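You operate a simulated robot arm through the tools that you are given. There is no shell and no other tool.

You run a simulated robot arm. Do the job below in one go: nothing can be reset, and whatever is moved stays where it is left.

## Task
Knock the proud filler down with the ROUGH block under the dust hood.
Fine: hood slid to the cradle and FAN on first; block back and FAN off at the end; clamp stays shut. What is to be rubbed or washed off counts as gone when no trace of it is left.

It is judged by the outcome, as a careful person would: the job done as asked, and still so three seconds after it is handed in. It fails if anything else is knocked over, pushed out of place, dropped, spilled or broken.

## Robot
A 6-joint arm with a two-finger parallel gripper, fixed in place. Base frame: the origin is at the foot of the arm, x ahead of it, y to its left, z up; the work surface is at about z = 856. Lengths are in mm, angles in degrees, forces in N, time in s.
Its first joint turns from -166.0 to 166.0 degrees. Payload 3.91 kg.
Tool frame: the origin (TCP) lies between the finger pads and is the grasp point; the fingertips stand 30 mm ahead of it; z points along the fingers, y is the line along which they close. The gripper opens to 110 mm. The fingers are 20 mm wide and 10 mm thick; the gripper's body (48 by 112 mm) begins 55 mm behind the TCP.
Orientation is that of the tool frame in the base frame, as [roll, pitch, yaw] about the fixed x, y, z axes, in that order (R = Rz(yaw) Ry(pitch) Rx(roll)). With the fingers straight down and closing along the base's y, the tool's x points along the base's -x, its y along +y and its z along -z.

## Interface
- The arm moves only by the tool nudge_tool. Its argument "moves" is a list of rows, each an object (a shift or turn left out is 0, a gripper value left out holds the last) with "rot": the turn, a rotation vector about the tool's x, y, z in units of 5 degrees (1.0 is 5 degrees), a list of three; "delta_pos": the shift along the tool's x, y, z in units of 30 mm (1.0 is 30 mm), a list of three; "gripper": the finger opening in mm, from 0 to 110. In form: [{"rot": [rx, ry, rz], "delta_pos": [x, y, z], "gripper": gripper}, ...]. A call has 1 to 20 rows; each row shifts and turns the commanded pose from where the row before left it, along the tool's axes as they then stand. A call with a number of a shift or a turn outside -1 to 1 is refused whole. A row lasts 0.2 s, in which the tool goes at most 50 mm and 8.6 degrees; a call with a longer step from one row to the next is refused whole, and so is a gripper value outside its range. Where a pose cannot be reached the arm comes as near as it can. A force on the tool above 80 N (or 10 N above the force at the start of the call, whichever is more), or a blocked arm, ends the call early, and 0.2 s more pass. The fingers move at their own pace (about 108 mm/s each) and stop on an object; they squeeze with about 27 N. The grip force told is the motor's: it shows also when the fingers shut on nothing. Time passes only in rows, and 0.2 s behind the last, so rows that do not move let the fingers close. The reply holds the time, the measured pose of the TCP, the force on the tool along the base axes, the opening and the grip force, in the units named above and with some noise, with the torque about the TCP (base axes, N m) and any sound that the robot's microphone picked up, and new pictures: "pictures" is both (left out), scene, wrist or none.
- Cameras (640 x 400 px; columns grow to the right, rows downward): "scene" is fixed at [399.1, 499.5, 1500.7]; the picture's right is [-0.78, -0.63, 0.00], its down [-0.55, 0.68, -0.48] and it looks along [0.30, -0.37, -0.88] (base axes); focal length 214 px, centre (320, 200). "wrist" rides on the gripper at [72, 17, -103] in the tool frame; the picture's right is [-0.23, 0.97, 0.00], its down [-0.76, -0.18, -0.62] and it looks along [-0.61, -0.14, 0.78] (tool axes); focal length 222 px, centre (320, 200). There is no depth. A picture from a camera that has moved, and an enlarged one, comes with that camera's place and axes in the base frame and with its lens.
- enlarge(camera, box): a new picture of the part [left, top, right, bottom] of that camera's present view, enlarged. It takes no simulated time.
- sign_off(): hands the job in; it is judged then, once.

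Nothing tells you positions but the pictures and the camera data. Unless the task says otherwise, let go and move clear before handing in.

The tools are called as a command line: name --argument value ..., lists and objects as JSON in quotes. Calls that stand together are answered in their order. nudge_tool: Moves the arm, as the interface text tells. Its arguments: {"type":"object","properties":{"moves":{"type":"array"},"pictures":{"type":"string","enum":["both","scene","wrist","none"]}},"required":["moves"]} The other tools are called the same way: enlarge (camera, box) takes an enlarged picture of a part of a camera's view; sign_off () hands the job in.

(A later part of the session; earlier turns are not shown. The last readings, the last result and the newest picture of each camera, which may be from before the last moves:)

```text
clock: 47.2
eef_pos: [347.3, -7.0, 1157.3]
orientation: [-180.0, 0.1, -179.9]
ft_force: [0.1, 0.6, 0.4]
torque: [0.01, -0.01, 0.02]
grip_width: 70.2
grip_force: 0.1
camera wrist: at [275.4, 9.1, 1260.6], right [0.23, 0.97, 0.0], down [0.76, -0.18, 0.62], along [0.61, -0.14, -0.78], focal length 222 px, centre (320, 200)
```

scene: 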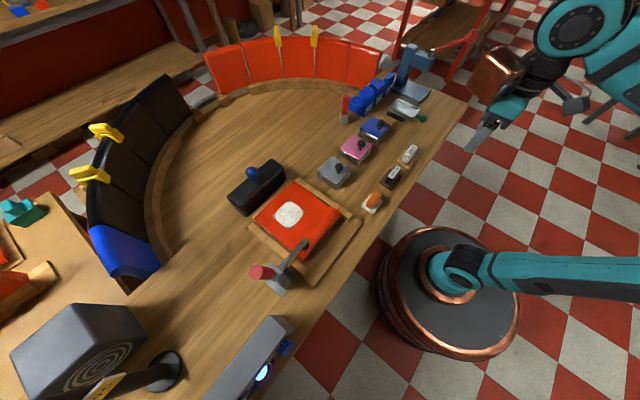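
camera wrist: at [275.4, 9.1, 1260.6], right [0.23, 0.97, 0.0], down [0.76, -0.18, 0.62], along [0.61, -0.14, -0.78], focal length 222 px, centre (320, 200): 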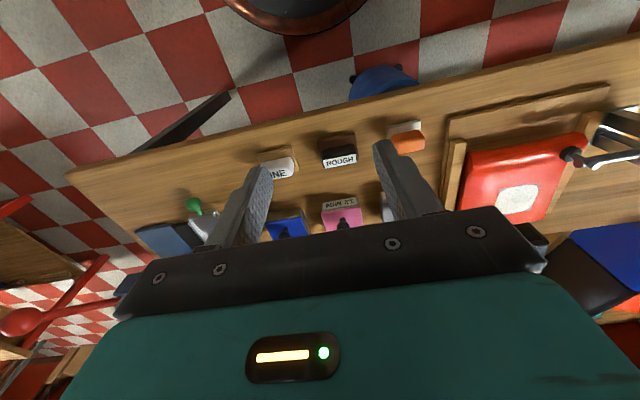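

enlarge --camera "wrist" --box '[250, 110, 440, 220]'

enlarge --camera "scene" --box '[360, 135, 430, 215]'

enlarge --camera "wrist" --box '[440, 80, 640, 230]'

```text
3.37 times, centred on (345, 165) of wrist
camera zoom: at [275.4, 9.1, 1260.6], right [0.23, 0.97, 0.0], down [0.76, -0.18, 0.62], along [0.61, -0.14, -0.78], focal length 748 px, centre (236, 318)
```

zoom: 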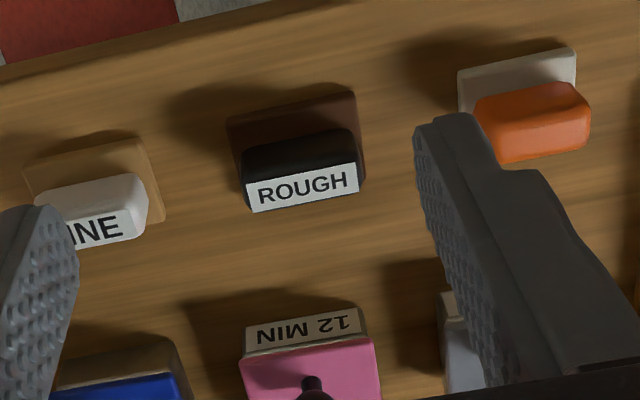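

```text
5.00 times, centred on (395, 175) of scene
camera zoom: at [399.1, 499.5, 1500.7], right [-0.78, -0.63, 0.0], down [-0.55, 0.68, -0.48], along [0.3, -0.37, -0.88], focal length 1072 px, centre (-55, 325)
```

zoom: 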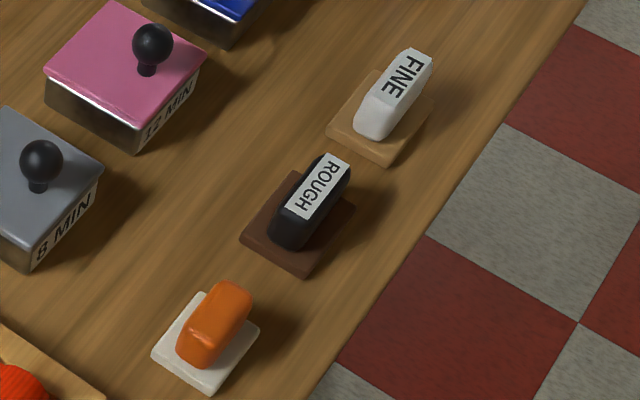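

```text
2.67 times, centred on (540, 155) of wrist
camera zoom: at [275.4, 9.1, 1260.6], right [0.23, 0.97, 0.0], down [0.76, -0.18, 0.62], along [0.61, -0.14, -0.78], focal length 592 px, centre (-267, 320)
```

zoom: 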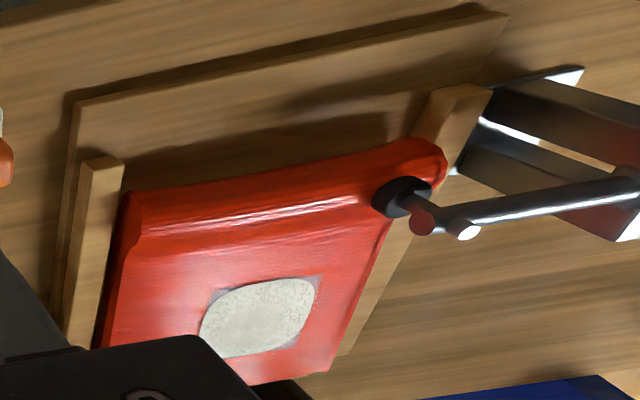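

I see each block has a wide sole plate with a narrower labelled grip; ROUGH is centred near (472, 1), its long side along y, top at z≈903. The filler patch spans about x 617–686, y 306–375 at z≈890. I'll turn the gripper 90° so it closes across the block's narrow side, lowering meanwhile.

nudge_tool --moves '[{"rot": [0, 0, -1], "delta_pos": [0, 0, 0.2]}, {"rot": [0, 0, -1], "delta_pos": [0, 0, 0.2]}, {"rot": [0, 0, -1], "delta_pos": [0, 0, 0.2]}, {"rot": [0, 0, -1], "delta_pos": [0, 0, 0.2]}, {"rot": [0, 0, -1], "delta_pos": [0, 0, 0.2]}, {"rot": [0, 0, -1], "delta_pos": [0, 0, 0.2]}, {"rot": [0, 0, -1], "delta_pos": [0, 0, 0.2]}, {"rot": [0, 0, -1], "delta_pos": [0, 0, 0.2]}, {"rot": [0, 0, -1], "delta_pos": [0, 0, 0.2]}, {"rot": [0, 0, -1], "delta_pos": [0, 0, 0.2]}, {"rot": [0, 0, -1], "delta_pos": [0, 0, 0.2]}, {"rot": [0, 0, -1], "delta_pos": [0, 0, 0.2]}, {"rot": [0, 0, -1], "delta_pos": [0, 0, 0.2]}, {"rot": [0, 0, -1], "delta_pos": [0, 0, 0.2]}, {"rot": [0, 0, -1], "delta_pos": [0, 0, 0.2]}, {"rot": [0, 0, -1]}, {"rot": [0, 0, -1]}, {"rot": [0, 0, -1]}]' --pictures "none"

nudge_tool --moves '[{"delta_pos": [0.3, -1, 0]}, {"delta_pos": [0.3, -1, 0]}, {"delta_pos": [0, -1, 0]}, {"delta_pos": [0, -1, 0]}, {}]'

```text
clock: 51.0
eef_pos: [344.7, -7.8, 1067.8]
orientation: [-179.9, 0.0, -89.8]
ft_force: [0.2, -0.1, 0.2]
torque: [-0.02, -0.03, -0.04]
grip_width: 70.2
grip_force: 0.1
```

```text
clock: 52.2
eef_pos: [467.2, -25.7, 1068.4]
orientation: [-179.8, 0.1, -90.0]
ft_force: [0.3, -0.4, -0.1]
torque: [0.01, 0.0, 0.0]
grip_width: 70.3
grip_force: 0.1
camera wrist: at [450.0, -98.3, 1170.5], right [-0.97, 0.23, 0.0], down [0.18, 0.76, 0.62], along [0.14, 0.61, -0.78], focal length 222 px, centre (320, 200)
```

scene: 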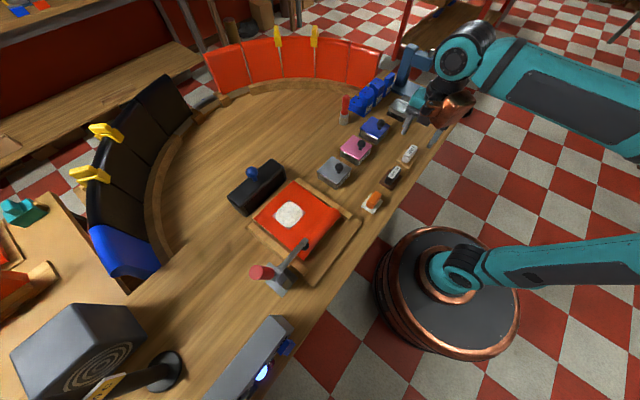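
wrist: 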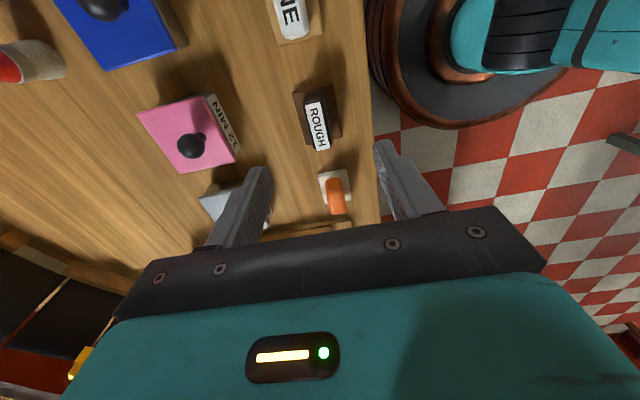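

enlarge --camera "wrist" --box '[260, 60, 380, 180]'

```text
3.33 times, centred on (320, 120) of wrist
camera zoom: at [450.0, -98.3, 1170.5], right [-0.97, 0.23, 0.0], down [0.18, 0.76, 0.62], along [0.14, 0.61, -0.78], focal length 740 px, centre (320, 467)
```

zoom: 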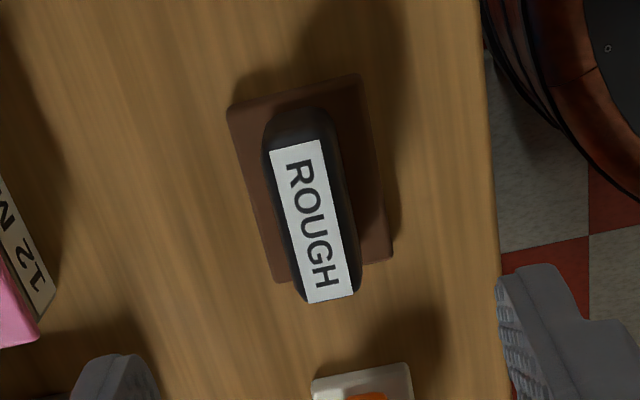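

ROUGH's centre is refined to (474, −2). I'll go down over it, with fingers at 50 mm, stopping above the sole plate.

nudge_tool --moves '[{"delta_pos": [-0.4, -0.113, 0.6], "gripper": 50}, {"delta_pos": [-0.4, -0.113, 0.6]}, {"delta_pos": [0, 0, 1]}, {"delta_pos": [0, 0, 1]}, {"delta_pos": [0, 0, 1]}, {"delta_pos": [0, 0, 0.7]}, {}]'

```text
clock: 53.8
eef_pos: [474.8, -1.9, 920.5]
orientation: [-179.9, 0.0, -89.9]
ft_force: [-0.4, -0.6, 0.3]
torque: [0.02, -0.01, 0.01]
grip_width: 50.2
grip_force: 0.0
camera wrist: at [457.5, -75.1, 1023.5], right [-0.97, 0.23, 0.0], down [0.18, 0.76, 0.62], along [0.14, 0.61, -0.78], focal length 222 px, centre (320, 200)
```

scene: 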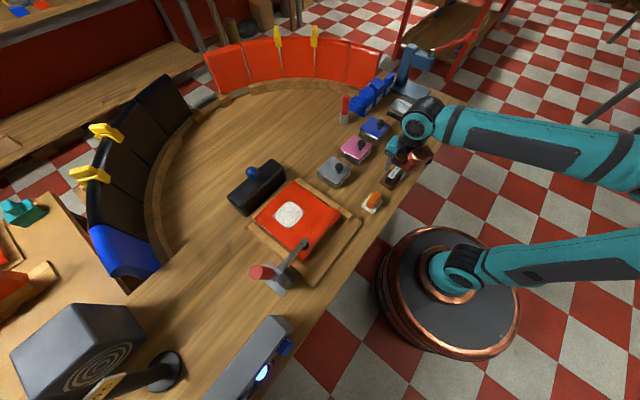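
wrist: 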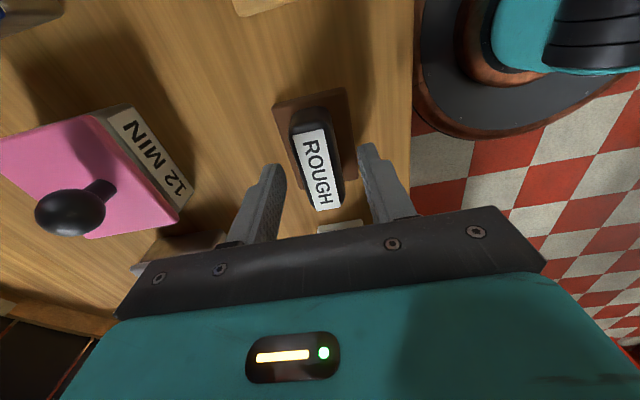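

enlarge --camera "wrist" --box '[240, 70, 420, 240]'

enlarge --camera "scene" --box '[360, 135, 430, 215]'

```text
2.35 times, centred on (330, 155) of wrist
camera zoom: at [457.5, -75.1, 1023.5], right [-0.97, 0.23, 0.0], down [0.18, 0.76, 0.62], along [0.14, 0.61, -0.78], focal length 523 px, centre (296, 306)
```

zoom: 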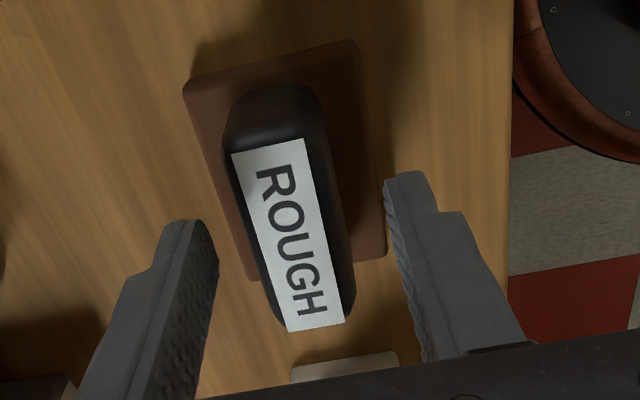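

```text
5.00 times, centred on (395, 175) of scene
camera zoom: at [399.1, 499.5, 1500.7], right [-0.78, -0.63, 0.0], down [-0.55, 0.68, -0.48], along [0.3, -0.37, -0.88], focal length 1072 px, centre (-55, 325)
```

zoom: 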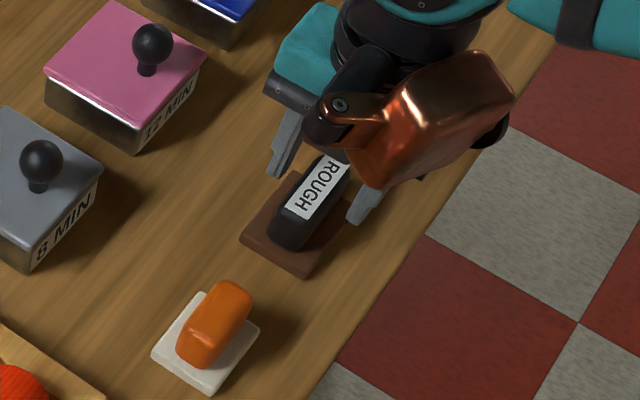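

The fingers straddle the grip evenly. I'll go down in small steps to just above the sole plate, watching force.

nudge_tool --moves '[{"delta_pos": [0, 0, 0.2]}, {"delta_pos": [0, 0, 0.2]}, {"delta_pos": [0, 0, 0.15]}, {}]'

```text
clock: 54.8
eef_pos: [473.8, -1.1, 903.3]
orientation: [-179.9, -0.1, -89.9]
ft_force: [0.0, 0.1, -0.1]
torque: [0.03, 0.02, -0.03]
grip_width: 50.3
grip_force: 0.2
camera wrist: at [456.7, -73.9, 1006.6], right [-0.97, 0.23, 0.0], down [0.18, 0.76, 0.62], along [0.14, 0.61, -0.78], focal length 222 px, centre (320, 200)
```

scene: 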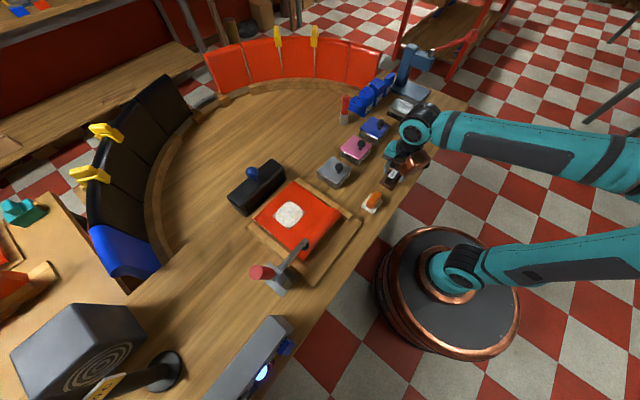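
wrist: 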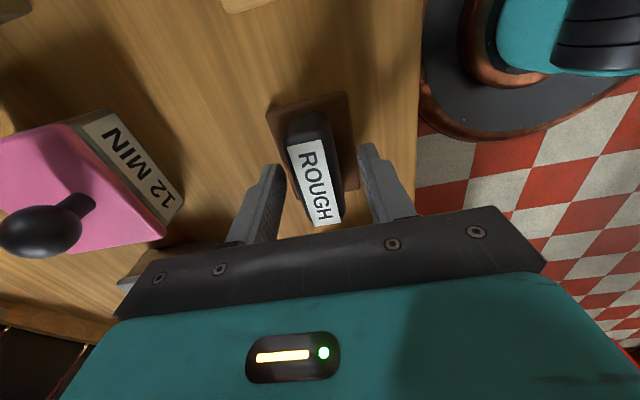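

nudge_tool --moves '[{"gripper": 38}, {"gripper": 38}, {"delta_pos": [0, 0, 0.07]}, {"delta_pos": [0, 0, 0.07]}, {}]' --pictures "wrist"

```text
clock: 56.0
eef_pos: [472.5, -2.0, 899.9]
orientation: [-179.8, 0.0, -89.9]
ft_force: [0.2, 0.1, 0.7]
torque: [0.01, 0.0, -0.01]
grip_width: 38.2
grip_force: 0.1
camera wrist: at [456.3, -74.4, 1002.0], right [-0.97, 0.23, 0.0], down [0.18, 0.76, 0.62], along [0.14, 0.61, -0.78], focal length 222 px, centre (320, 200)
```

wrist: 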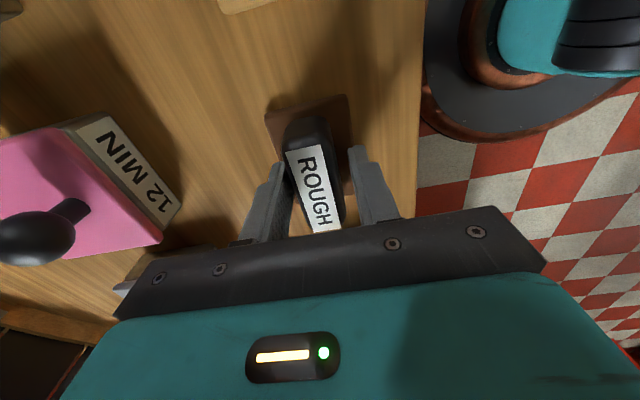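

No contact yet. Two more small steps down.

nudge_tool --moves '[{"delta_pos": [0, 0, 0.05]}, {"delta_pos": [0, 0, 0.05]}, {}]' --pictures "none"

```text
clock: 56.8
eef_pos: [472.1, -1.2, 896.8]
orientation: [-179.9, 0.0, -89.9]
ft_force: [-0.2, -0.5, 0.1]
torque: [-0.02, 0.01, 0.0]
grip_width: 37.9
grip_force: 0.1
```

nudge_tool --moves '[{"delta_pos": [0, 0, 0.05]}, {"delta_pos": [0, 0, 0.05]}, {}]' --pictures "wrist"

```text
clock: 57.6
eef_pos: [474.0, -2.0, 893.5]
orientation: [-179.9, -0.1, -90.0]
ft_force: [0.1, 0.0, 0.3]
torque: [0.0, 0.0, -0.01]
grip_width: 37.9
grip_force: 0.1
camera wrist: at [457.0, -74.9, 996.2], right [-0.97, 0.23, 0.0], down [0.18, 0.76, 0.62], along [0.14, 0.61, -0.78], focal length 222 px, centre (320, 200)
```

wrist: 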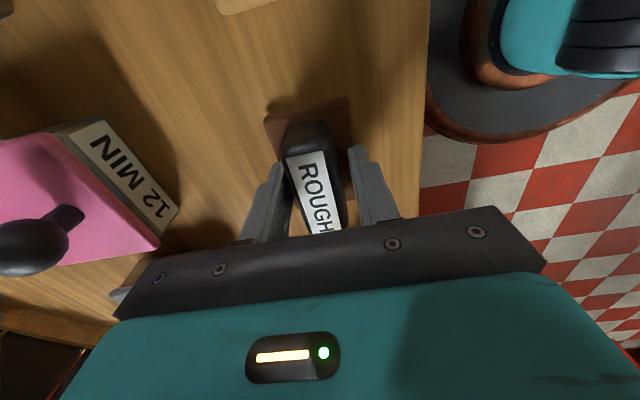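

nudge_tool --moves '[{"delta_pos": [0, 0, 0.04]}, {"delta_pos": [0, 0, 0.03]}, {}]' --pictures "none"

```text
clock: 58.4
eef_pos: [472.8, -1.4, 892.2]
orientation: [-179.8, 0.0, -90.0]
ft_force: [2.2, -3.2, 17.3]
torque: [-0.11, 0.11, 0.01]
grip_width: 37.7
grip_force: 0.1
```

Contact with the plate top (tips at ≈862). I'll lift 2 mm and close on the grip.

nudge_tool --moves '[{"delta_pos": [0, 0, -0.07]}, {"gripper": 20}, {"gripper": 15}, {"gripper": 15}, {}]' --pictures "wrist"

```text
clock: 59.6
eef_pos: [474.6, -0.8, 893.0]
orientation: [-179.9, -0.1, -89.9]
ft_force: [0.0, -0.9, 0.0]
torque: [-0.01, 0.0, -0.01]
grip_width: 27.6
grip_force: 26.8
camera wrist: at [457.4, -74.7, 995.8], right [-0.97, 0.23, 0.0], down [0.18, 0.76, 0.62], along [0.14, 0.61, -0.78], focal length 222 px, centre (320, 200)
```

wrist: 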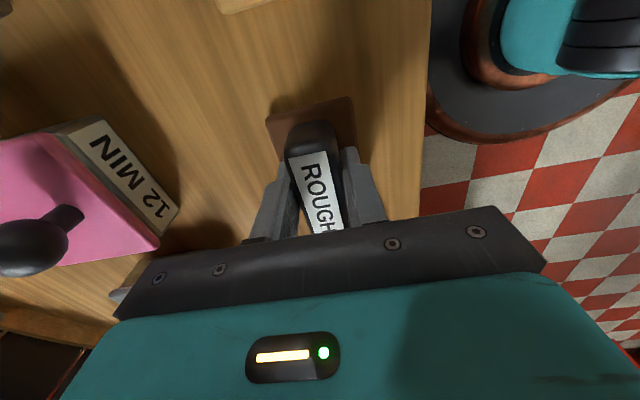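

Gripped (27.6 mm). I'll lift and see whether the sole plate comes along.

nudge_tool --moves '[{"delta_pos": [0, 0, -0.3]}, {"delta_pos": [0, 0, -0.6]}, {"delta_pos": [0, 0, -1]}, {"delta_pos": [0, 0, -1]}, {}]'

enlarge --camera "scene" --box '[360, 115, 430, 195]'

```text
clock: 60.8
eef_pos: [472.4, -1.6, 981.2]
orientation: [-179.9, 0.1, -89.9]
ft_force: [0.5, -0.1, -1.4]
torque: [-0.01, 0.0, -0.01]
grip_width: 27.8
grip_force: 26.9
camera wrist: at [456.3, -74.2, 1084.1], right [-0.97, 0.23, 0.0], down [0.18, 0.76, 0.62], along [0.14, 0.61, -0.78], focal length 222 px, centre (320, 200)
```

scene: 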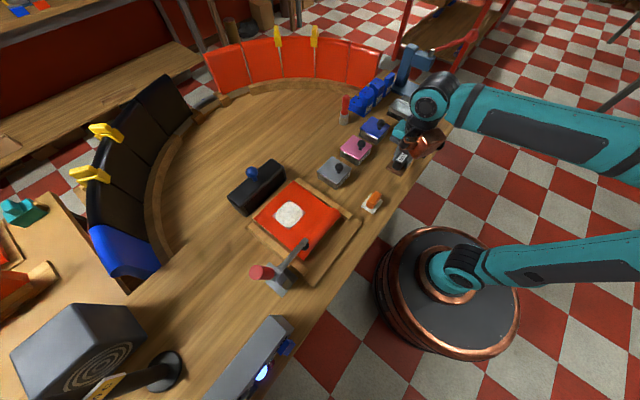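
wrist: 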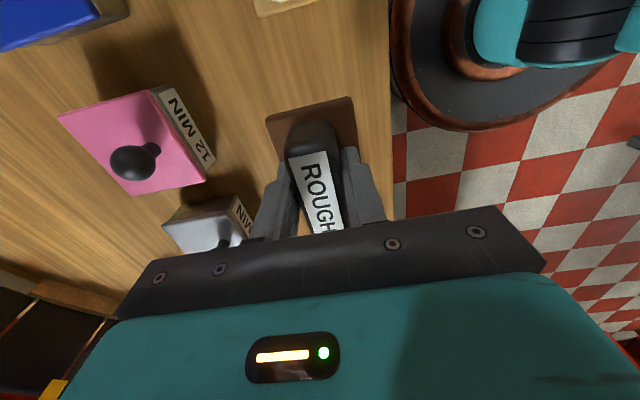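

```text
5.00 times, centred on (395, 155) of scene
camera zoom: at [399.1, 499.5, 1500.7], right [-0.78, -0.63, 0.0], down [-0.55, 0.68, -0.48], along [0.3, -0.37, -0.88], focal length 1072 px, centre (-55, 425)
```

zoom: 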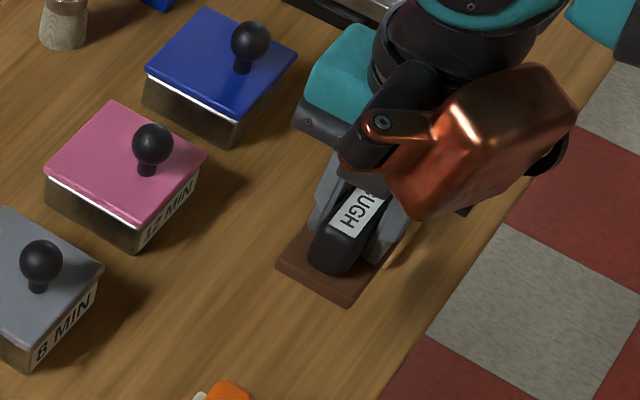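

The sole plate is part of the block and comes along; the sole is about 37 mm below the TCP. Before moving, I'll take a close look at the patch.

enlarge --camera "scene" --box '[245, 170, 345, 265]'

enlarge --camera "scene" --box '[265, 195, 315, 235]'

```text
4.21 times, centred on (295, 218) of scene
camera zoom: at [399.1, 499.5, 1500.7], right [-0.78, -0.63, 0.0], down [-0.55, 0.68, -0.48], along [0.3, -0.37, -0.88], focal length 903 px, centre (425, 126)
```

zoom: 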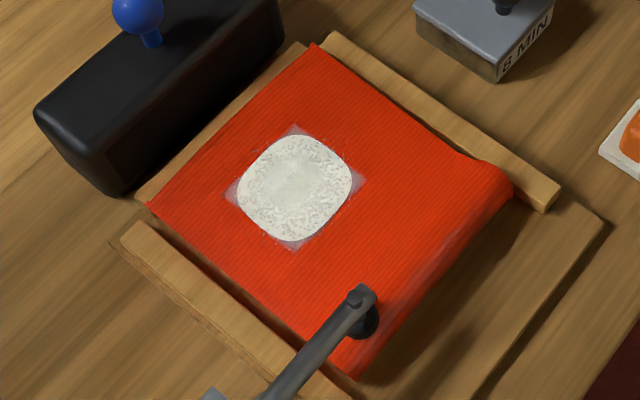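

```text
10.00 times, centred on (290, 215) of scene
camera zoom: at [399.1, 499.5, 1500.7], right [-0.78, -0.63, 0.0], down [-0.55, 0.68, -0.48], along [0.3, -0.37, -0.88], focal length 2145 px, centre (620, 50)
```

zoom: 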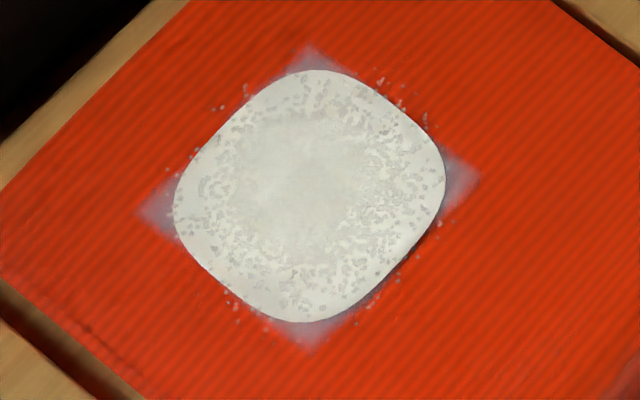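

The filler is a proud white blob on a grey square, centred about (650, 343). I'll carry the block over to hover above it.

nudge_tool --moves '[{"delta_pos": [0, 0, -0.8]}, {"delta_pos": [-0.952, -0.49, -0.15]}, {"delta_pos": [-0.952, -0.49, -0.15]}, {"delta_pos": [-0.952, -0.49, -0.15]}, {"delta_pos": [-0.952, -0.49, -0.15]}, {"delta_pos": [-0.952, -0.49, -0.15]}, {"delta_pos": [-0.952, -0.49, -0.15]}, {"delta_pos": [-0.952, -0.49, -0.15]}, {"delta_pos": [-0.952, -0.49, -0.15]}, {"delta_pos": [-0.952, -0.49, -0.15]}, {"delta_pos": [-0.952, -0.49, -0.15]}, {"delta_pos": [-0.952, -0.49, -0.15]}, {"delta_pos": [-0.952, -0.49, -0.15]}, {}]'

```text
clock: 63.8
eef_pos: [648.6, 342.7, 1058.1]
orientation: [-179.9, 0.0, -90.0]
ft_force: [-0.1, -0.4, -1.6]
torque: [0.0, 0.01, -0.03]
grip_width: 27.7
grip_force: 27.5
camera wrist: at [632.2, 270.2, 1160.2], right [-0.97, 0.23, 0.0], down [0.18, 0.76, 0.62], along [0.14, 0.61, -0.78], focal length 222 px, centre (320, 200)
```

scene: 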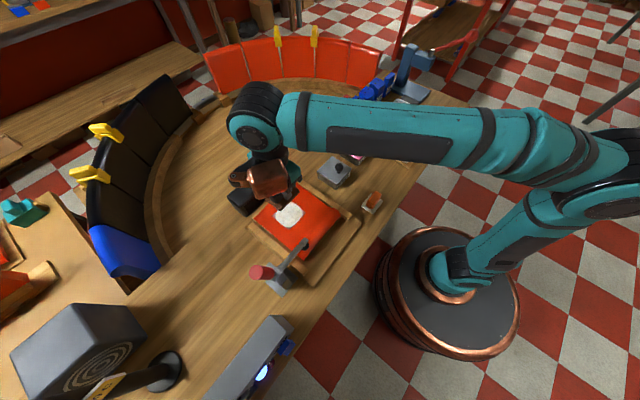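
wrist: 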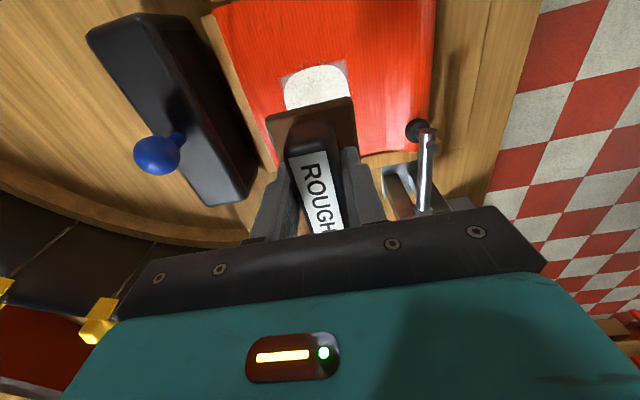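

Aligned: patch centre about (648, 341). I'll come down to just above the surface.

nudge_tool --moves '[{"delta_pos": [0, 0, 0.95]}, {"delta_pos": [0, 0, 0.95]}, {"delta_pos": [0, 0, 0.95]}, {"delta_pos": [0, 0, 0.8]}, {}]'

```text
clock: 65.0
eef_pos: [649.8, 343.3, 950.8]
orientation: [-180.0, 0.0, -89.9]
ft_force: [-0.2, -0.5, -0.6]
torque: [0.0, 0.01, 0.0]
grip_width: 27.3
grip_force: 26.8
camera wrist: at [632.3, 270.2, 1053.1], right [-0.97, 0.23, 0.0], down [0.18, 0.76, 0.62], along [0.14, 0.61, -0.78], focal length 222 px, centre (320, 200)
```

scene: 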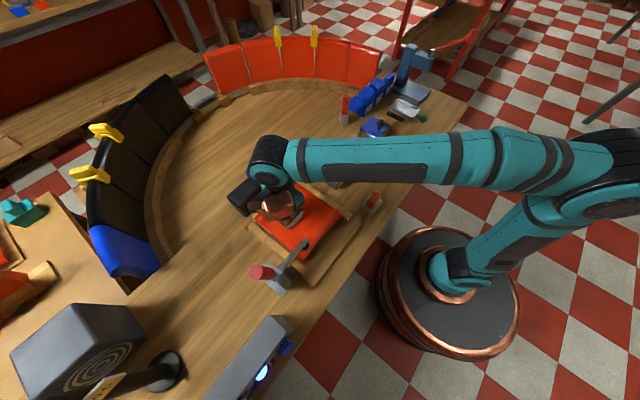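
wrist: 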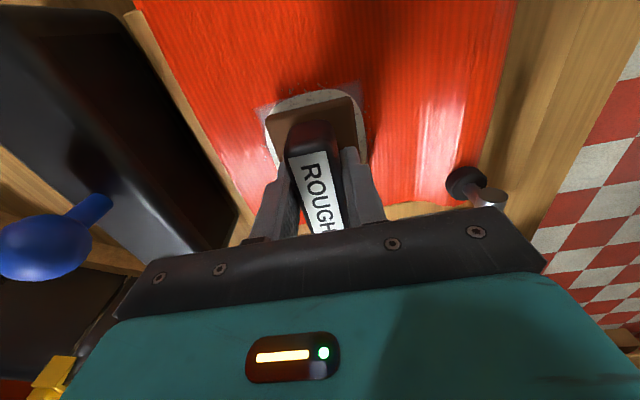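

nudge_tool --moves '[{"delta_pos": [0, 0, 0.133]}, {"delta_pos": [0, 0, 0.133]}, {"delta_pos": [0, 0, 0.133]}, {}]' --pictures "none"

```text
clock: 66.0
eef_pos: [648.3, 343.5, 939.2]
orientation: [-179.7, 0.1, -89.8]
ft_force: [3.0, 1.6, 33.0]
torque: [-0.33, -1.08, 0.09]
grip_width: 27.6
grip_force: 26.8
```

Contact came early (33 N), with torque showing the sole touching only on its +x edge, so the panel slopes up toward +x. I'll back off slightly, tilt 5° to match, and re-check.

nudge_tool --moves '[{"delta_pos": [0, 0, -0.17]}, {"rot": [1, 0, 0]}, {}]' --pictures "wrist"

```text
clock: 66.8
eef_pos: [648.2, 343.1, 941.4]
orientation: [-175.0, -0.1, -89.9]
ft_force: [0.1, 0.0, -1.5]
torque: [-0.01, 0.01, 0.0]
grip_width: 27.6
grip_force: 27.4
camera wrist: at [623.6, 269.8, 1042.9], right [-0.97, 0.23, -0.09], down [0.12, 0.76, 0.64], along [0.21, 0.61, -0.77], focal length 222 px, centre (320, 200)
```

wrist: 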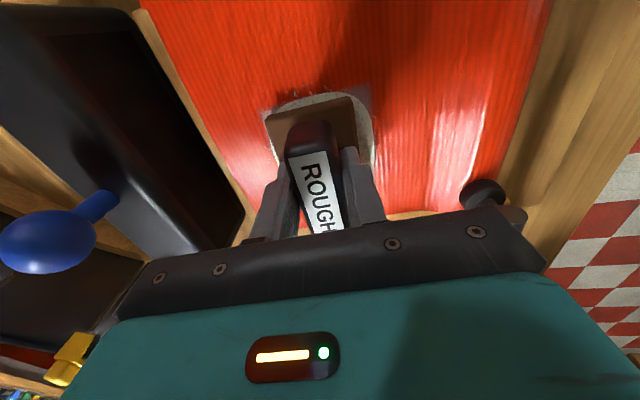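

nudge_tool --moves '[{"delta_pos": [0, 0.004, 0.05]}, {"delta_pos": [0, 0.004, 0.05]}, {}]' --pictures "none"

```text
clock: 67.6
eef_pos: [648.0, 342.3, 939.7]
orientation: [-174.9, 0.0, -89.8]
ft_force: [0.2, -0.6, 1.3]
torque: [-0.04, 0.06, 0.02]
grip_width: 27.5
grip_force: 26.5
```

nudge_tool --moves '[{"delta_pos": [0, 0.003, 0.035]}, {}]' --pictures "none"

```text
clock: 68.2
eef_pos: [648.4, 342.9, 939.4]
orientation: [-174.9, 0.0, -89.8]
ft_force: [2.1, 0.6, 19.5]
torque: [-0.26, 0.37, -0.01]
grip_width: 27.7
grip_force: 26.7
```

At 5° the contact is on the −x edge, so the true slope is around 2.5–3°. I'll set it to that.

nudge_tool --moves '[{"delta_pos": [0, -0.003, -0.035], "rot": [-0.45, 0, 0]}, {}]' --pictures "none"

```text
clock: 68.8
eef_pos: [648.9, 342.6, 939.4]
orientation: [-177.2, -0.2, -90.0]
ft_force: [0.7, -2.0, 8.1]
torque: [-0.17, -0.38, -0.04]
grip_width: 27.4
grip_force: 26.9
```

nudge_tool --moves '[{"rot": [0.24, 0, 0]}, {"delta_pos": [0, 0.001, 0.015]}, {}]' --pictures "none"

```text
clock: 69.6
eef_pos: [649.2, 342.5, 939.3]
orientation: [-175.9, 0.0, -89.9]
ft_force: [-0.8, 1.2, 1.0]
torque: [0.03, 0.06, -0.07]
grip_width: 27.5
grip_force: 26.6
```

nudge_tool --moves '[{"delta_pos": [0, 0.003, 0.035]}, {}]' --pictures "none"

```text
clock: 70.2
eef_pos: [649.0, 341.9, 938.0]
orientation: [-175.9, 0.1, -89.9]
ft_force: [1.1, 1.1, 8.9]
torque: [-0.07, 0.23, -0.01]
grip_width: 27.5
grip_force: 27.3
```

Tilt of about 3.5° makes the sole sit flat. I'll set that and do a first gentle pair of strokes across the patch.

nudge_tool --moves '[{"rot": [-0.12, 0, 0]}, {"delta_pos": [0, -0.33, 0]}, {"delta_pos": [0, -0.33, 0]}, {"delta_pos": [0, 0.33, 0]}, {"delta_pos": [0, 0.33, 0]}, {"delta_pos": [0, 0.33, 0]}, {"delta_pos": [0, 0.33, 0]}]'

```text
clock: 71.8
eef_pos: [628.8, 341.8, 937.3]
orientation: [-176.5, 0.0, -89.9]
ft_force: [4.4, -0.9, 23.6]
torque: [-0.36, -0.59, 0.04]
grip_width: 27.6
grip_force: 26.8
camera wrist: at [606.1, 269.2, 1038.8], right [-0.97, 0.23, -0.06], down [0.14, 0.76, 0.63], along [0.19, 0.61, -0.77], focal length 222 px, centre (320, 200)
```

scene: 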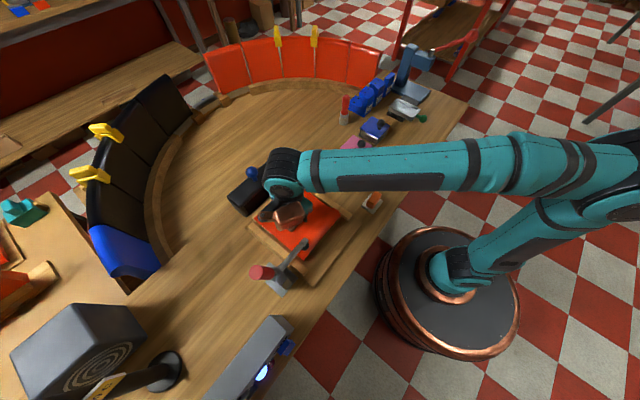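
wrist: 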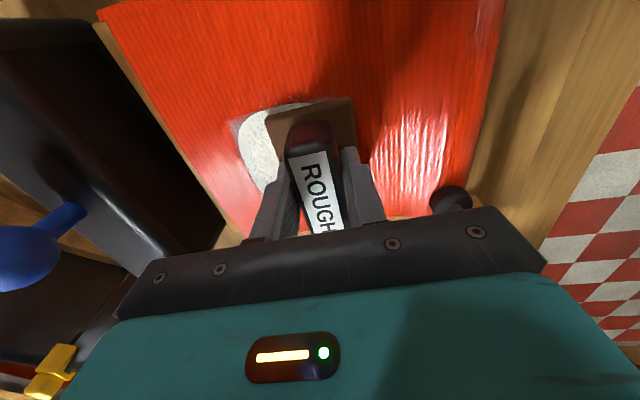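

The force pattern says the panel is a gentle crown (radius ≈ 570 mm), so I'll let the tilt follow the curve while stroking. First a stroke to the +x side, checking force.

nudge_tool --moves '[{"rot": [0.36, 0, 0]}, {"delta_pos": [0, -0.33, 0], "rot": [-0.2, 0, 0]}, {"delta_pos": [0, -0.33, 0], "rot": [-0.2, 0, 0]}, {"delta_pos": [0, -0.33, 0], "rot": [-0.2, 0, 0]}, {"delta_pos": [0, -0.33, 0], "rot": [-0.2, 0, 0]}, {"delta_pos": [0, -0.33, 0], "rot": [-0.2, 0, 0]}]'

```text
clock: 73.2
eef_pos: [678.8, 342.4, 941.3]
orientation: [-179.6, 0.0, -89.9]
ft_force: [-6.1, 1.0, 32.3]
torque: [-0.35, -0.66, -0.04]
grip_width: 27.5
grip_force: 26.8
camera wrist: at [661.8, 269.2, 1044.5], right [-0.97, 0.23, -0.01], down [0.17, 0.76, 0.62], along [0.15, 0.61, -0.78], focal length 222 px, centre (320, 200)
```

scene: 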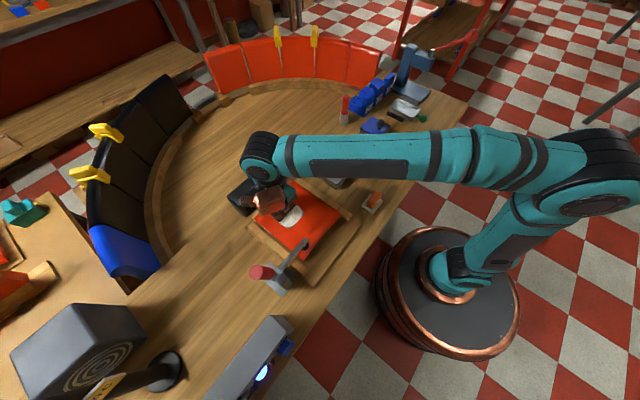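
wrist: 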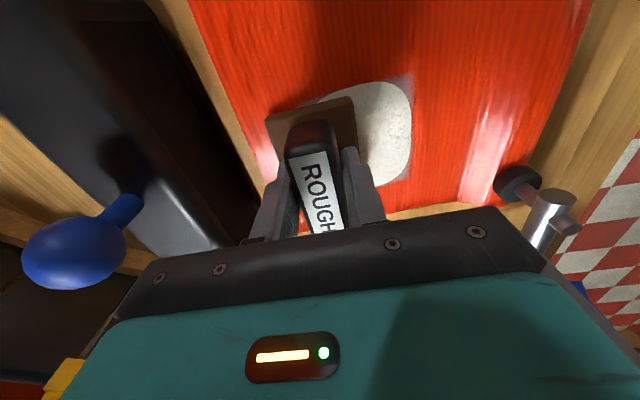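

At x=679 the +x edge is carrying the load again, so the panel is actually a plane at about 3.8°, not a crown. I'll set the tilt back to 3.8° and keep it fixed.

nudge_tool --moves '[{"delta_pos": [0, 0, -0.05]}, {"rot": [0.68, 0, 0]}, {}]' --pictures "wrist"

enlarge --camera "wrist" --box '[250, 60, 430, 200]'

```text
clock: 74.0
eef_pos: [678.5, 342.7, 939.9]
orientation: [-176.5, -0.2, -90.0]
ft_force: [-4.0, 0.0, 8.9]
torque: [-0.12, -0.14, -0.08]
grip_width: 27.5
grip_force: 27.2
camera wrist: at [656.1, 269.4, 1042.2], right [-0.97, 0.23, -0.06], down [0.14, 0.76, 0.63], along [0.19, 0.61, -0.77], focal length 222 px, centre (320, 200)
```

wrist: 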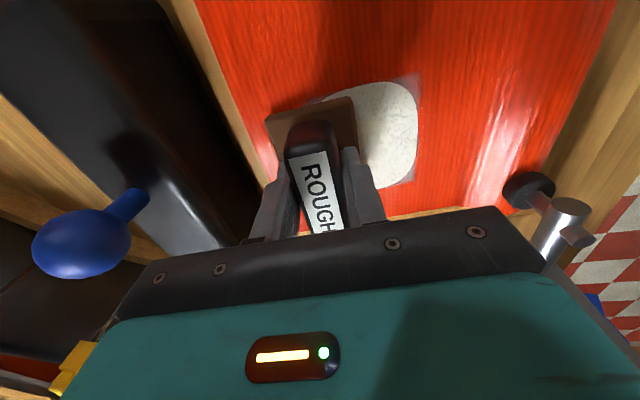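

```text
2.86 times, centred on (340, 130) of wrist
camera zoom: at [656.1, 269.4, 1042.2], right [-0.97, 0.23, -0.06], down [0.14, 0.76, 0.63], along [0.19, 0.61, -0.77], focal length 635 px, centre (263, 400)
```

zoom: 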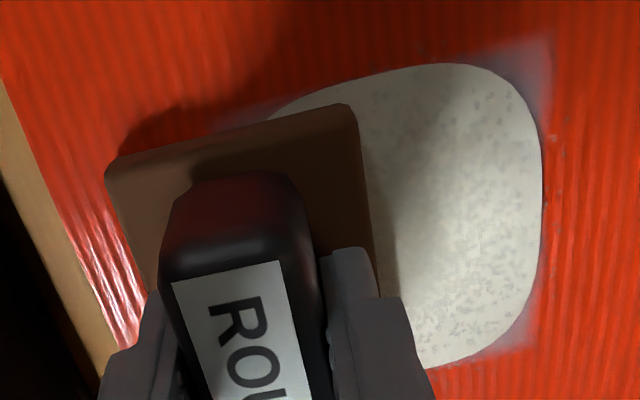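

The speckle (proud filler) is already fading where rubbed. I'll stroke back and forth at constant tilt with light pressure.

nudge_tool --moves '[{"rot": [0.1, 0, 0]}, {"delta_pos": [0, 0.35, 0]}, {"delta_pos": [0, 0.35, 0]}, {"delta_pos": [0, 0.35, 0]}, {"delta_pos": [0, 0.35, 0]}, {"delta_pos": [0, 0.35, 0]}, {"delta_pos": [0, -0.35, 0]}, {"delta_pos": [0, -0.35, 0]}, {"delta_pos": [0, -0.35, 0]}, {"delta_pos": [0, -0.35, 0]}, {"delta_pos": [0, -0.35, 0]}, {"delta_pos": [0, 0.35, 0]}, {"delta_pos": [0, 0.35, 0]}, {"delta_pos": [0, 0.35, 0]}, {"delta_pos": [0, 0.35, 0]}, {"delta_pos": [0, 0.35, 0]}]' --pictures "wrist"

enlarge --camera "wrist" --box '[200, 60, 380, 200]'

```text
clock: 77.4
eef_pos: [627.1, 341.2, 937.9]
orientation: [-175.9, -0.1, -90.0]
ft_force: [-0.1, 0.0, -0.5]
torque: [0.0, 0.01, 0.0]
grip_width: 27.7
grip_force: 27.0
camera wrist: at [603.9, 268.2, 1038.8], right [-0.97, 0.23, -0.07], down [0.13, 0.76, 0.63], along [0.2, 0.61, -0.77], focal length 222 px, centre (320, 200)
```

wrist: 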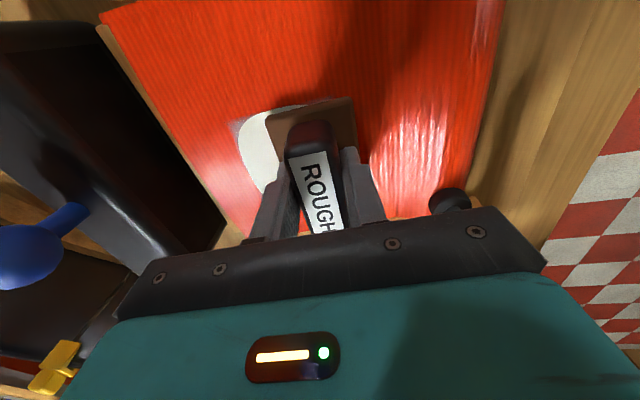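

```text
2.86 times, centred on (290, 130) of wrist
camera zoom: at [603.9, 268.2, 1038.8], right [-0.97, 0.23, -0.07], down [0.13, 0.76, 0.63], along [0.2, 0.61, -0.77], focal length 635 px, centre (406, 400)
```

zoom: 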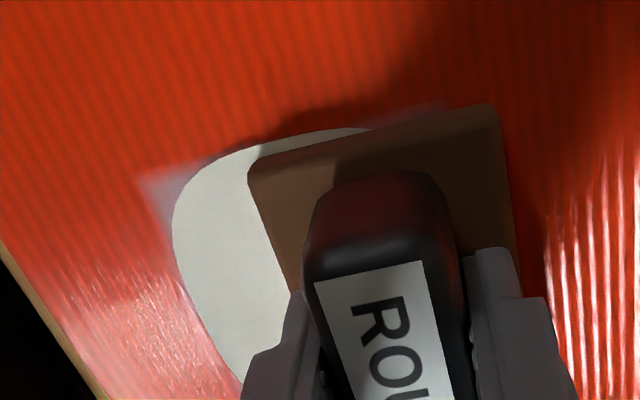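

The +x half now looks smooth. At the −x end the sole was barely touching, so I'll add a little pressure there and check.

nudge_tool --moves '[{"delta_pos": [0, 0, 0.03]}, {}]' --pictures "none"

```text
clock: 78.0
eef_pos: [626.7, 341.6, 936.4]
orientation: [-175.7, -0.1, -89.9]
ft_force: [1.5, -0.4, 13.0]
torque: [-0.21, 0.31, 0.05]
grip_width: 27.6
grip_force: 27.1
```

nudge_tool --moves '[{"rot": [-0.1, 0.1, 0]}, {"delta_pos": [0, 0.3, 0]}, {"delta_pos": [0, -0.35, 0]}, {"delta_pos": [0, -0.35, 0]}, {"delta_pos": [0, -0.35, 0]}, {"delta_pos": [0, -0.35, 0]}, {"delta_pos": [0, 0.35, 0]}, {"delta_pos": [0, 0.35, 0]}, {"delta_pos": [0, 0.35, 0]}, {"delta_pos": [0, 0.35, 0]}, {}]' --pictures "wrist"

```text
clock: 80.4
eef_pos: [616.0, 341.4, 936.0]
orientation: [-176.3, -0.4, -89.9]
ft_force: [7.9, -1.1, 44.8]
torque: [-0.5, -0.56, 0.05]
grip_width: 27.7
grip_force: 26.9
camera wrist: at [593.9, 268.6, 1038.2], right [-0.97, 0.23, -0.07], down [0.14, 0.77, 0.63], along [0.19, 0.6, -0.78], focal length 222 px, centre (320, 200)
```

wrist: 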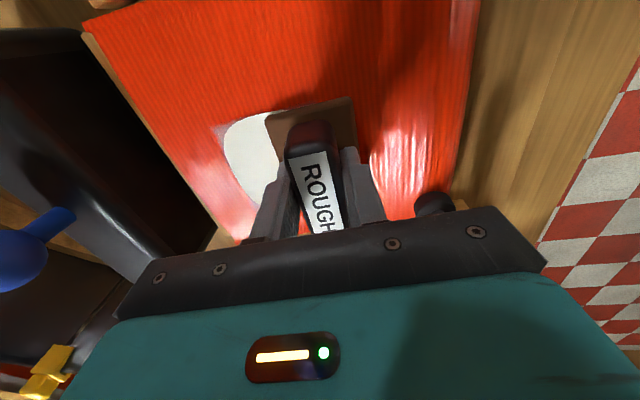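

Pressure is a bit high (45 N); I'll ease off about 1 mm and continue strokes.

nudge_tool --moves '[{"delta_pos": [0, 0, -0.04]}, {"delta_pos": [0, -0.35, 0]}, {"delta_pos": [0, -0.35, 0]}, {"delta_pos": [0, -0.35, 0]}, {}]' --pictures "none"

```text
clock: 81.6
eef_pos: [647.5, 340.5, 938.8]
orientation: [-176.4, -0.6, -90.0]
ft_force: [-5.4, 0.6, 11.5]
torque: [-0.1, -0.04, -0.05]
grip_width: 27.9
grip_force: 27.4
```

Good, 13 N. I'll do a fuller pattern of strokes with small y offsets to cover the whole patch.

nudge_tool --moves '[{"delta_pos": [0, -0.35, 0]}, {"delta_pos": [0, -0.35, 0]}, {"delta_pos": [0, -0.35, 0]}, {"delta_pos": [-0.25, 0, 0]}, {"delta_pos": [0, 0.35, 0]}, {"delta_pos": [0, 0.35, 0]}, {"delta_pos": [0, 0.35, 0]}, {"delta_pos": [0, 0.35, 0]}, {"delta_pos": [0, 0.35, 0]}, {"delta_pos": [0, 0.35, 0]}, {"delta_pos": [0.5, 0, 0]}, {"delta_pos": [0, -0.35, 0]}, {"delta_pos": [0, -0.35, 0]}, {"delta_pos": [0, -0.35, 0]}, {"delta_pos": [0, -0.35, 0]}, {"delta_pos": [0, -0.35, 0]}, {"delta_pos": [0, -0.35, 0]}, {}]' --pictures "wrist"

enlarge --camera "wrist" --box '[250, 60, 430, 200]'

```text
clock: 85.4
eef_pos: [681.7, 334.8, 941.6]
orientation: [-176.4, -0.5, -90.0]
ft_force: [-0.2, -0.7, -1.6]
torque: [0.0, -0.01, -0.01]
grip_width: 27.6
grip_force: 26.8
camera wrist: at [659.0, 262.0, 1043.8], right [-0.97, 0.23, -0.06], down [0.14, 0.77, 0.63], along [0.19, 0.6, -0.78], focal length 222 px, centre (320, 200)
```

wrist: 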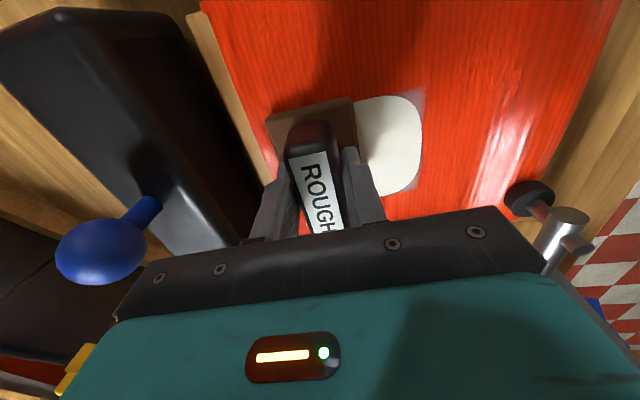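

```text
2.86 times, centred on (340, 130) of wrist
camera zoom: at [659.0, 262.0, 1043.8], right [-0.97, 0.23, -0.06], down [0.14, 0.77, 0.63], along [0.19, 0.6, -0.78], focal length 635 px, centre (263, 400)
```

zoom: 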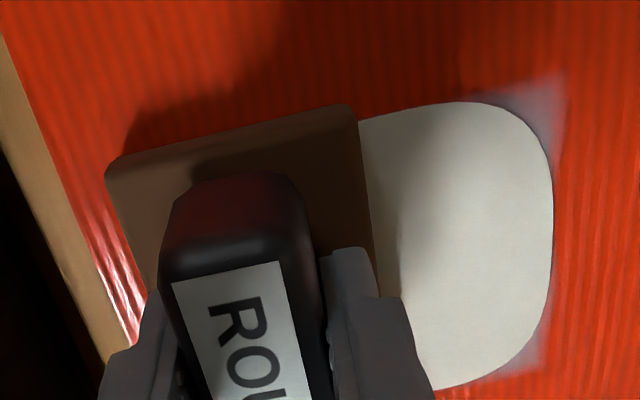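

The visible part looks smooth with no specks. I'll lift off and move aside to inspect the whole patch.

nudge_tool --moves '[{"delta_pos": [0, 0, -0.5]}, {"delta_pos": [0, 0, -1]}, {"delta_pos": [0, 0, -1]}, {"delta_pos": [0, 0, -1]}, {"delta_pos": [0, 0, -1]}, {"delta_pos": [1, 0, 0]}, {"delta_pos": [1, 0, 0]}, {"delta_pos": [1, 0, 0]}, {"delta_pos": [1, 0, 0]}, {"delta_pos": [1, 0, 0]}, {}]'

enlarge --camera "scene" --box '[265, 195, 315, 235]'

enlarge --camera "scene" --box '[245, 170, 345, 265]'

```text
clock: 87.8
eef_pos: [672.8, 187.1, 1076.0]
orientation: [-176.4, -0.5, -90.0]
ft_force: [-0.1, -0.1, -1.2]
torque: [0.03, 0.0, -0.01]
grip_width: 27.6
grip_force: 27.2
camera wrist: at [650.8, 113.7, 1178.4], right [-0.97, 0.23, -0.06], down [0.14, 0.77, 0.63], along [0.19, 0.6, -0.78], focal length 222 px, centre (320, 200)
```

scene: 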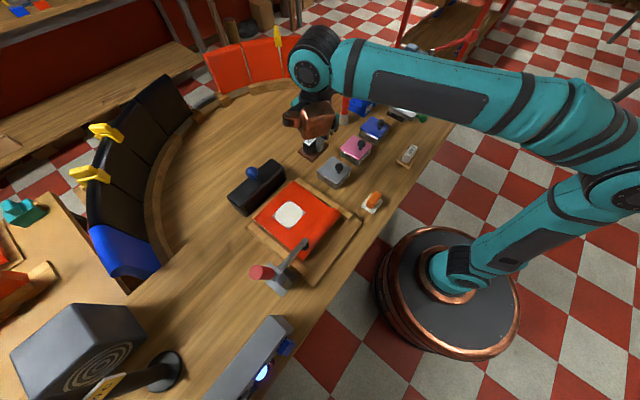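
wrist: 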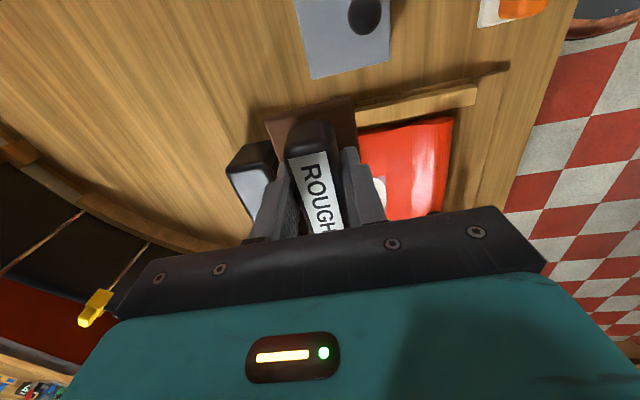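

```text
10.00 times, centred on (290, 215) of scene
camera zoom: at [399.1, 499.5, 1500.7], right [-0.78, -0.63, 0.0], down [-0.55, 0.68, -0.48], along [0.3, -0.37, -0.88], focal length 2145 px, centre (620, 50)
```

zoom: 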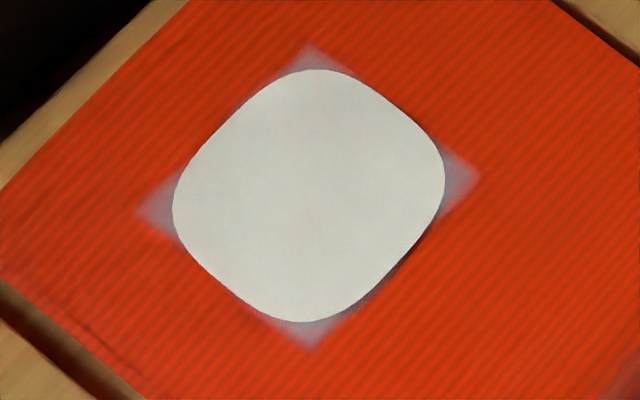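

```text
4.21 times, centred on (295, 218) of scene
camera zoom: at [399.1, 499.5, 1500.7], right [-0.78, -0.63, 0.0], down [-0.55, 0.68, -0.48], along [0.3, -0.37, -0.88], focal length 903 px, centre (425, 126)
```

zoom: 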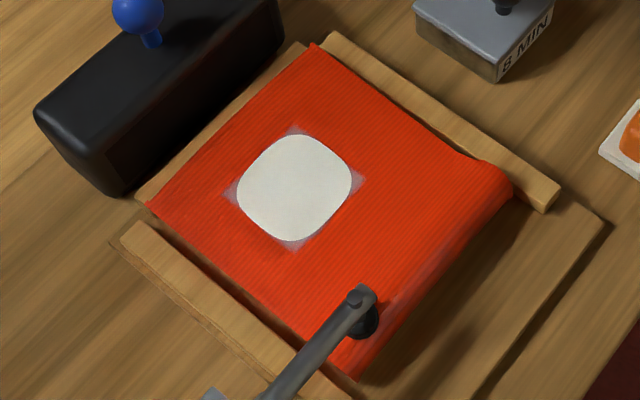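

The speckle is gone everywhere I can see. I'll zoom tighter on the patch edges to be sure no trace is left.

enlarge --camera "scene" --box '[270, 198, 294, 214]'

enlarge --camera "scene" --box '[286, 198, 310, 214]'

enlarge --camera "scene" --box '[270, 212, 294, 232]'

enlarge --camera "scene" --box '[286, 212, 310, 232]'

```text
16.00 times, centred on (282, 206) of scene
camera zoom: at [399.1, 499.5, 1500.7], right [-0.78, -0.63, 0.0], down [-0.55, 0.68, -0.48], along [0.3, -0.37, -0.88], focal length 3432 px, centre (928, 104)
```

zoom: 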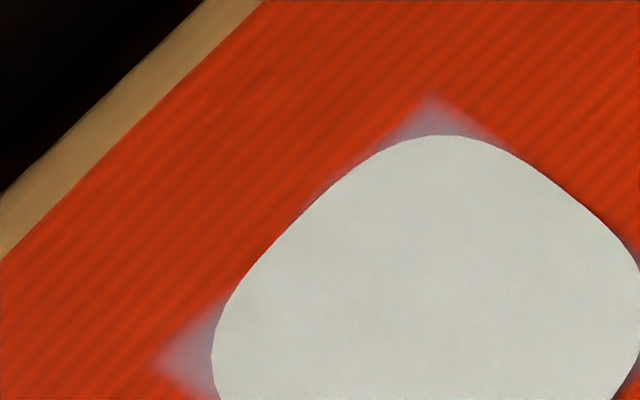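

```text
16.00 times, centred on (298, 206) of scene
camera zoom: at [399.1, 499.5, 1500.7], right [-0.78, -0.63, 0.0], down [-0.55, 0.68, -0.48], along [0.3, -0.37, -0.88], focal length 3432 px, centre (672, 104)
```

zoom: 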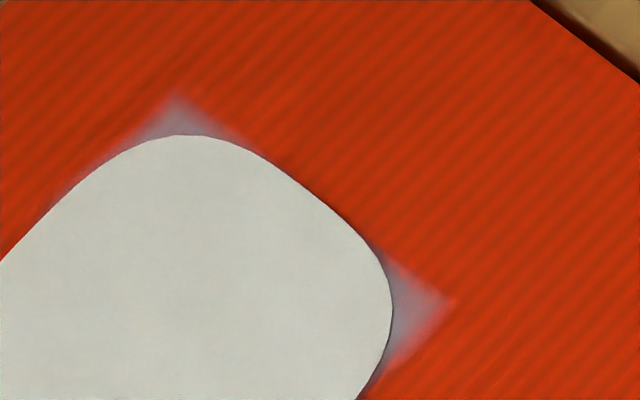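

```text
16.00 times, centred on (282, 222) of scene
camera zoom: at [399.1, 499.5, 1500.7], right [-0.78, -0.63, 0.0], down [-0.55, 0.68, -0.48], along [0.3, -0.37, -0.88], focal length 3432 px, centre (928, -152)
```

zoom: 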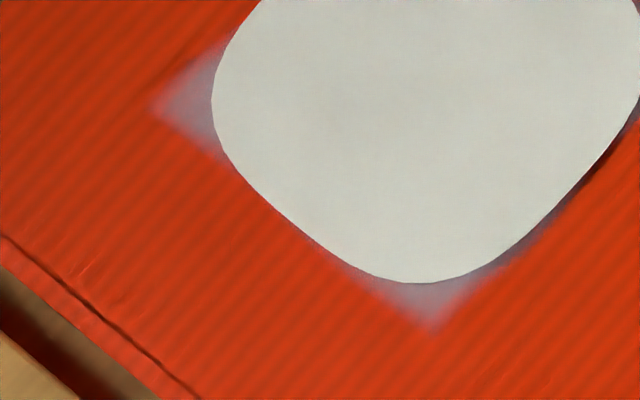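

```text
16.00 times, centred on (298, 222) of scene
camera zoom: at [399.1, 499.5, 1500.7], right [-0.78, -0.63, 0.0], down [-0.55, 0.68, -0.48], along [0.3, -0.37, -0.88], focal length 3432 px, centre (672, -152)
```

zoom: 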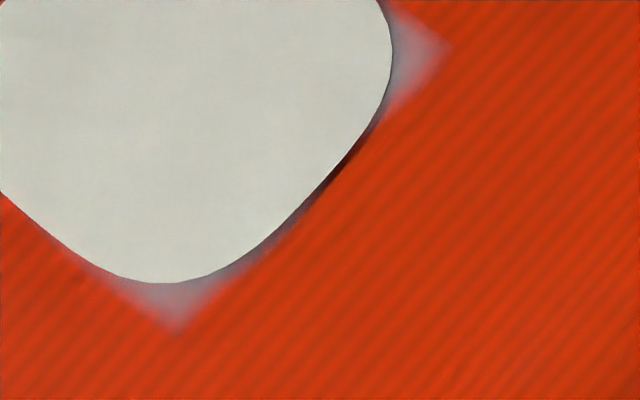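

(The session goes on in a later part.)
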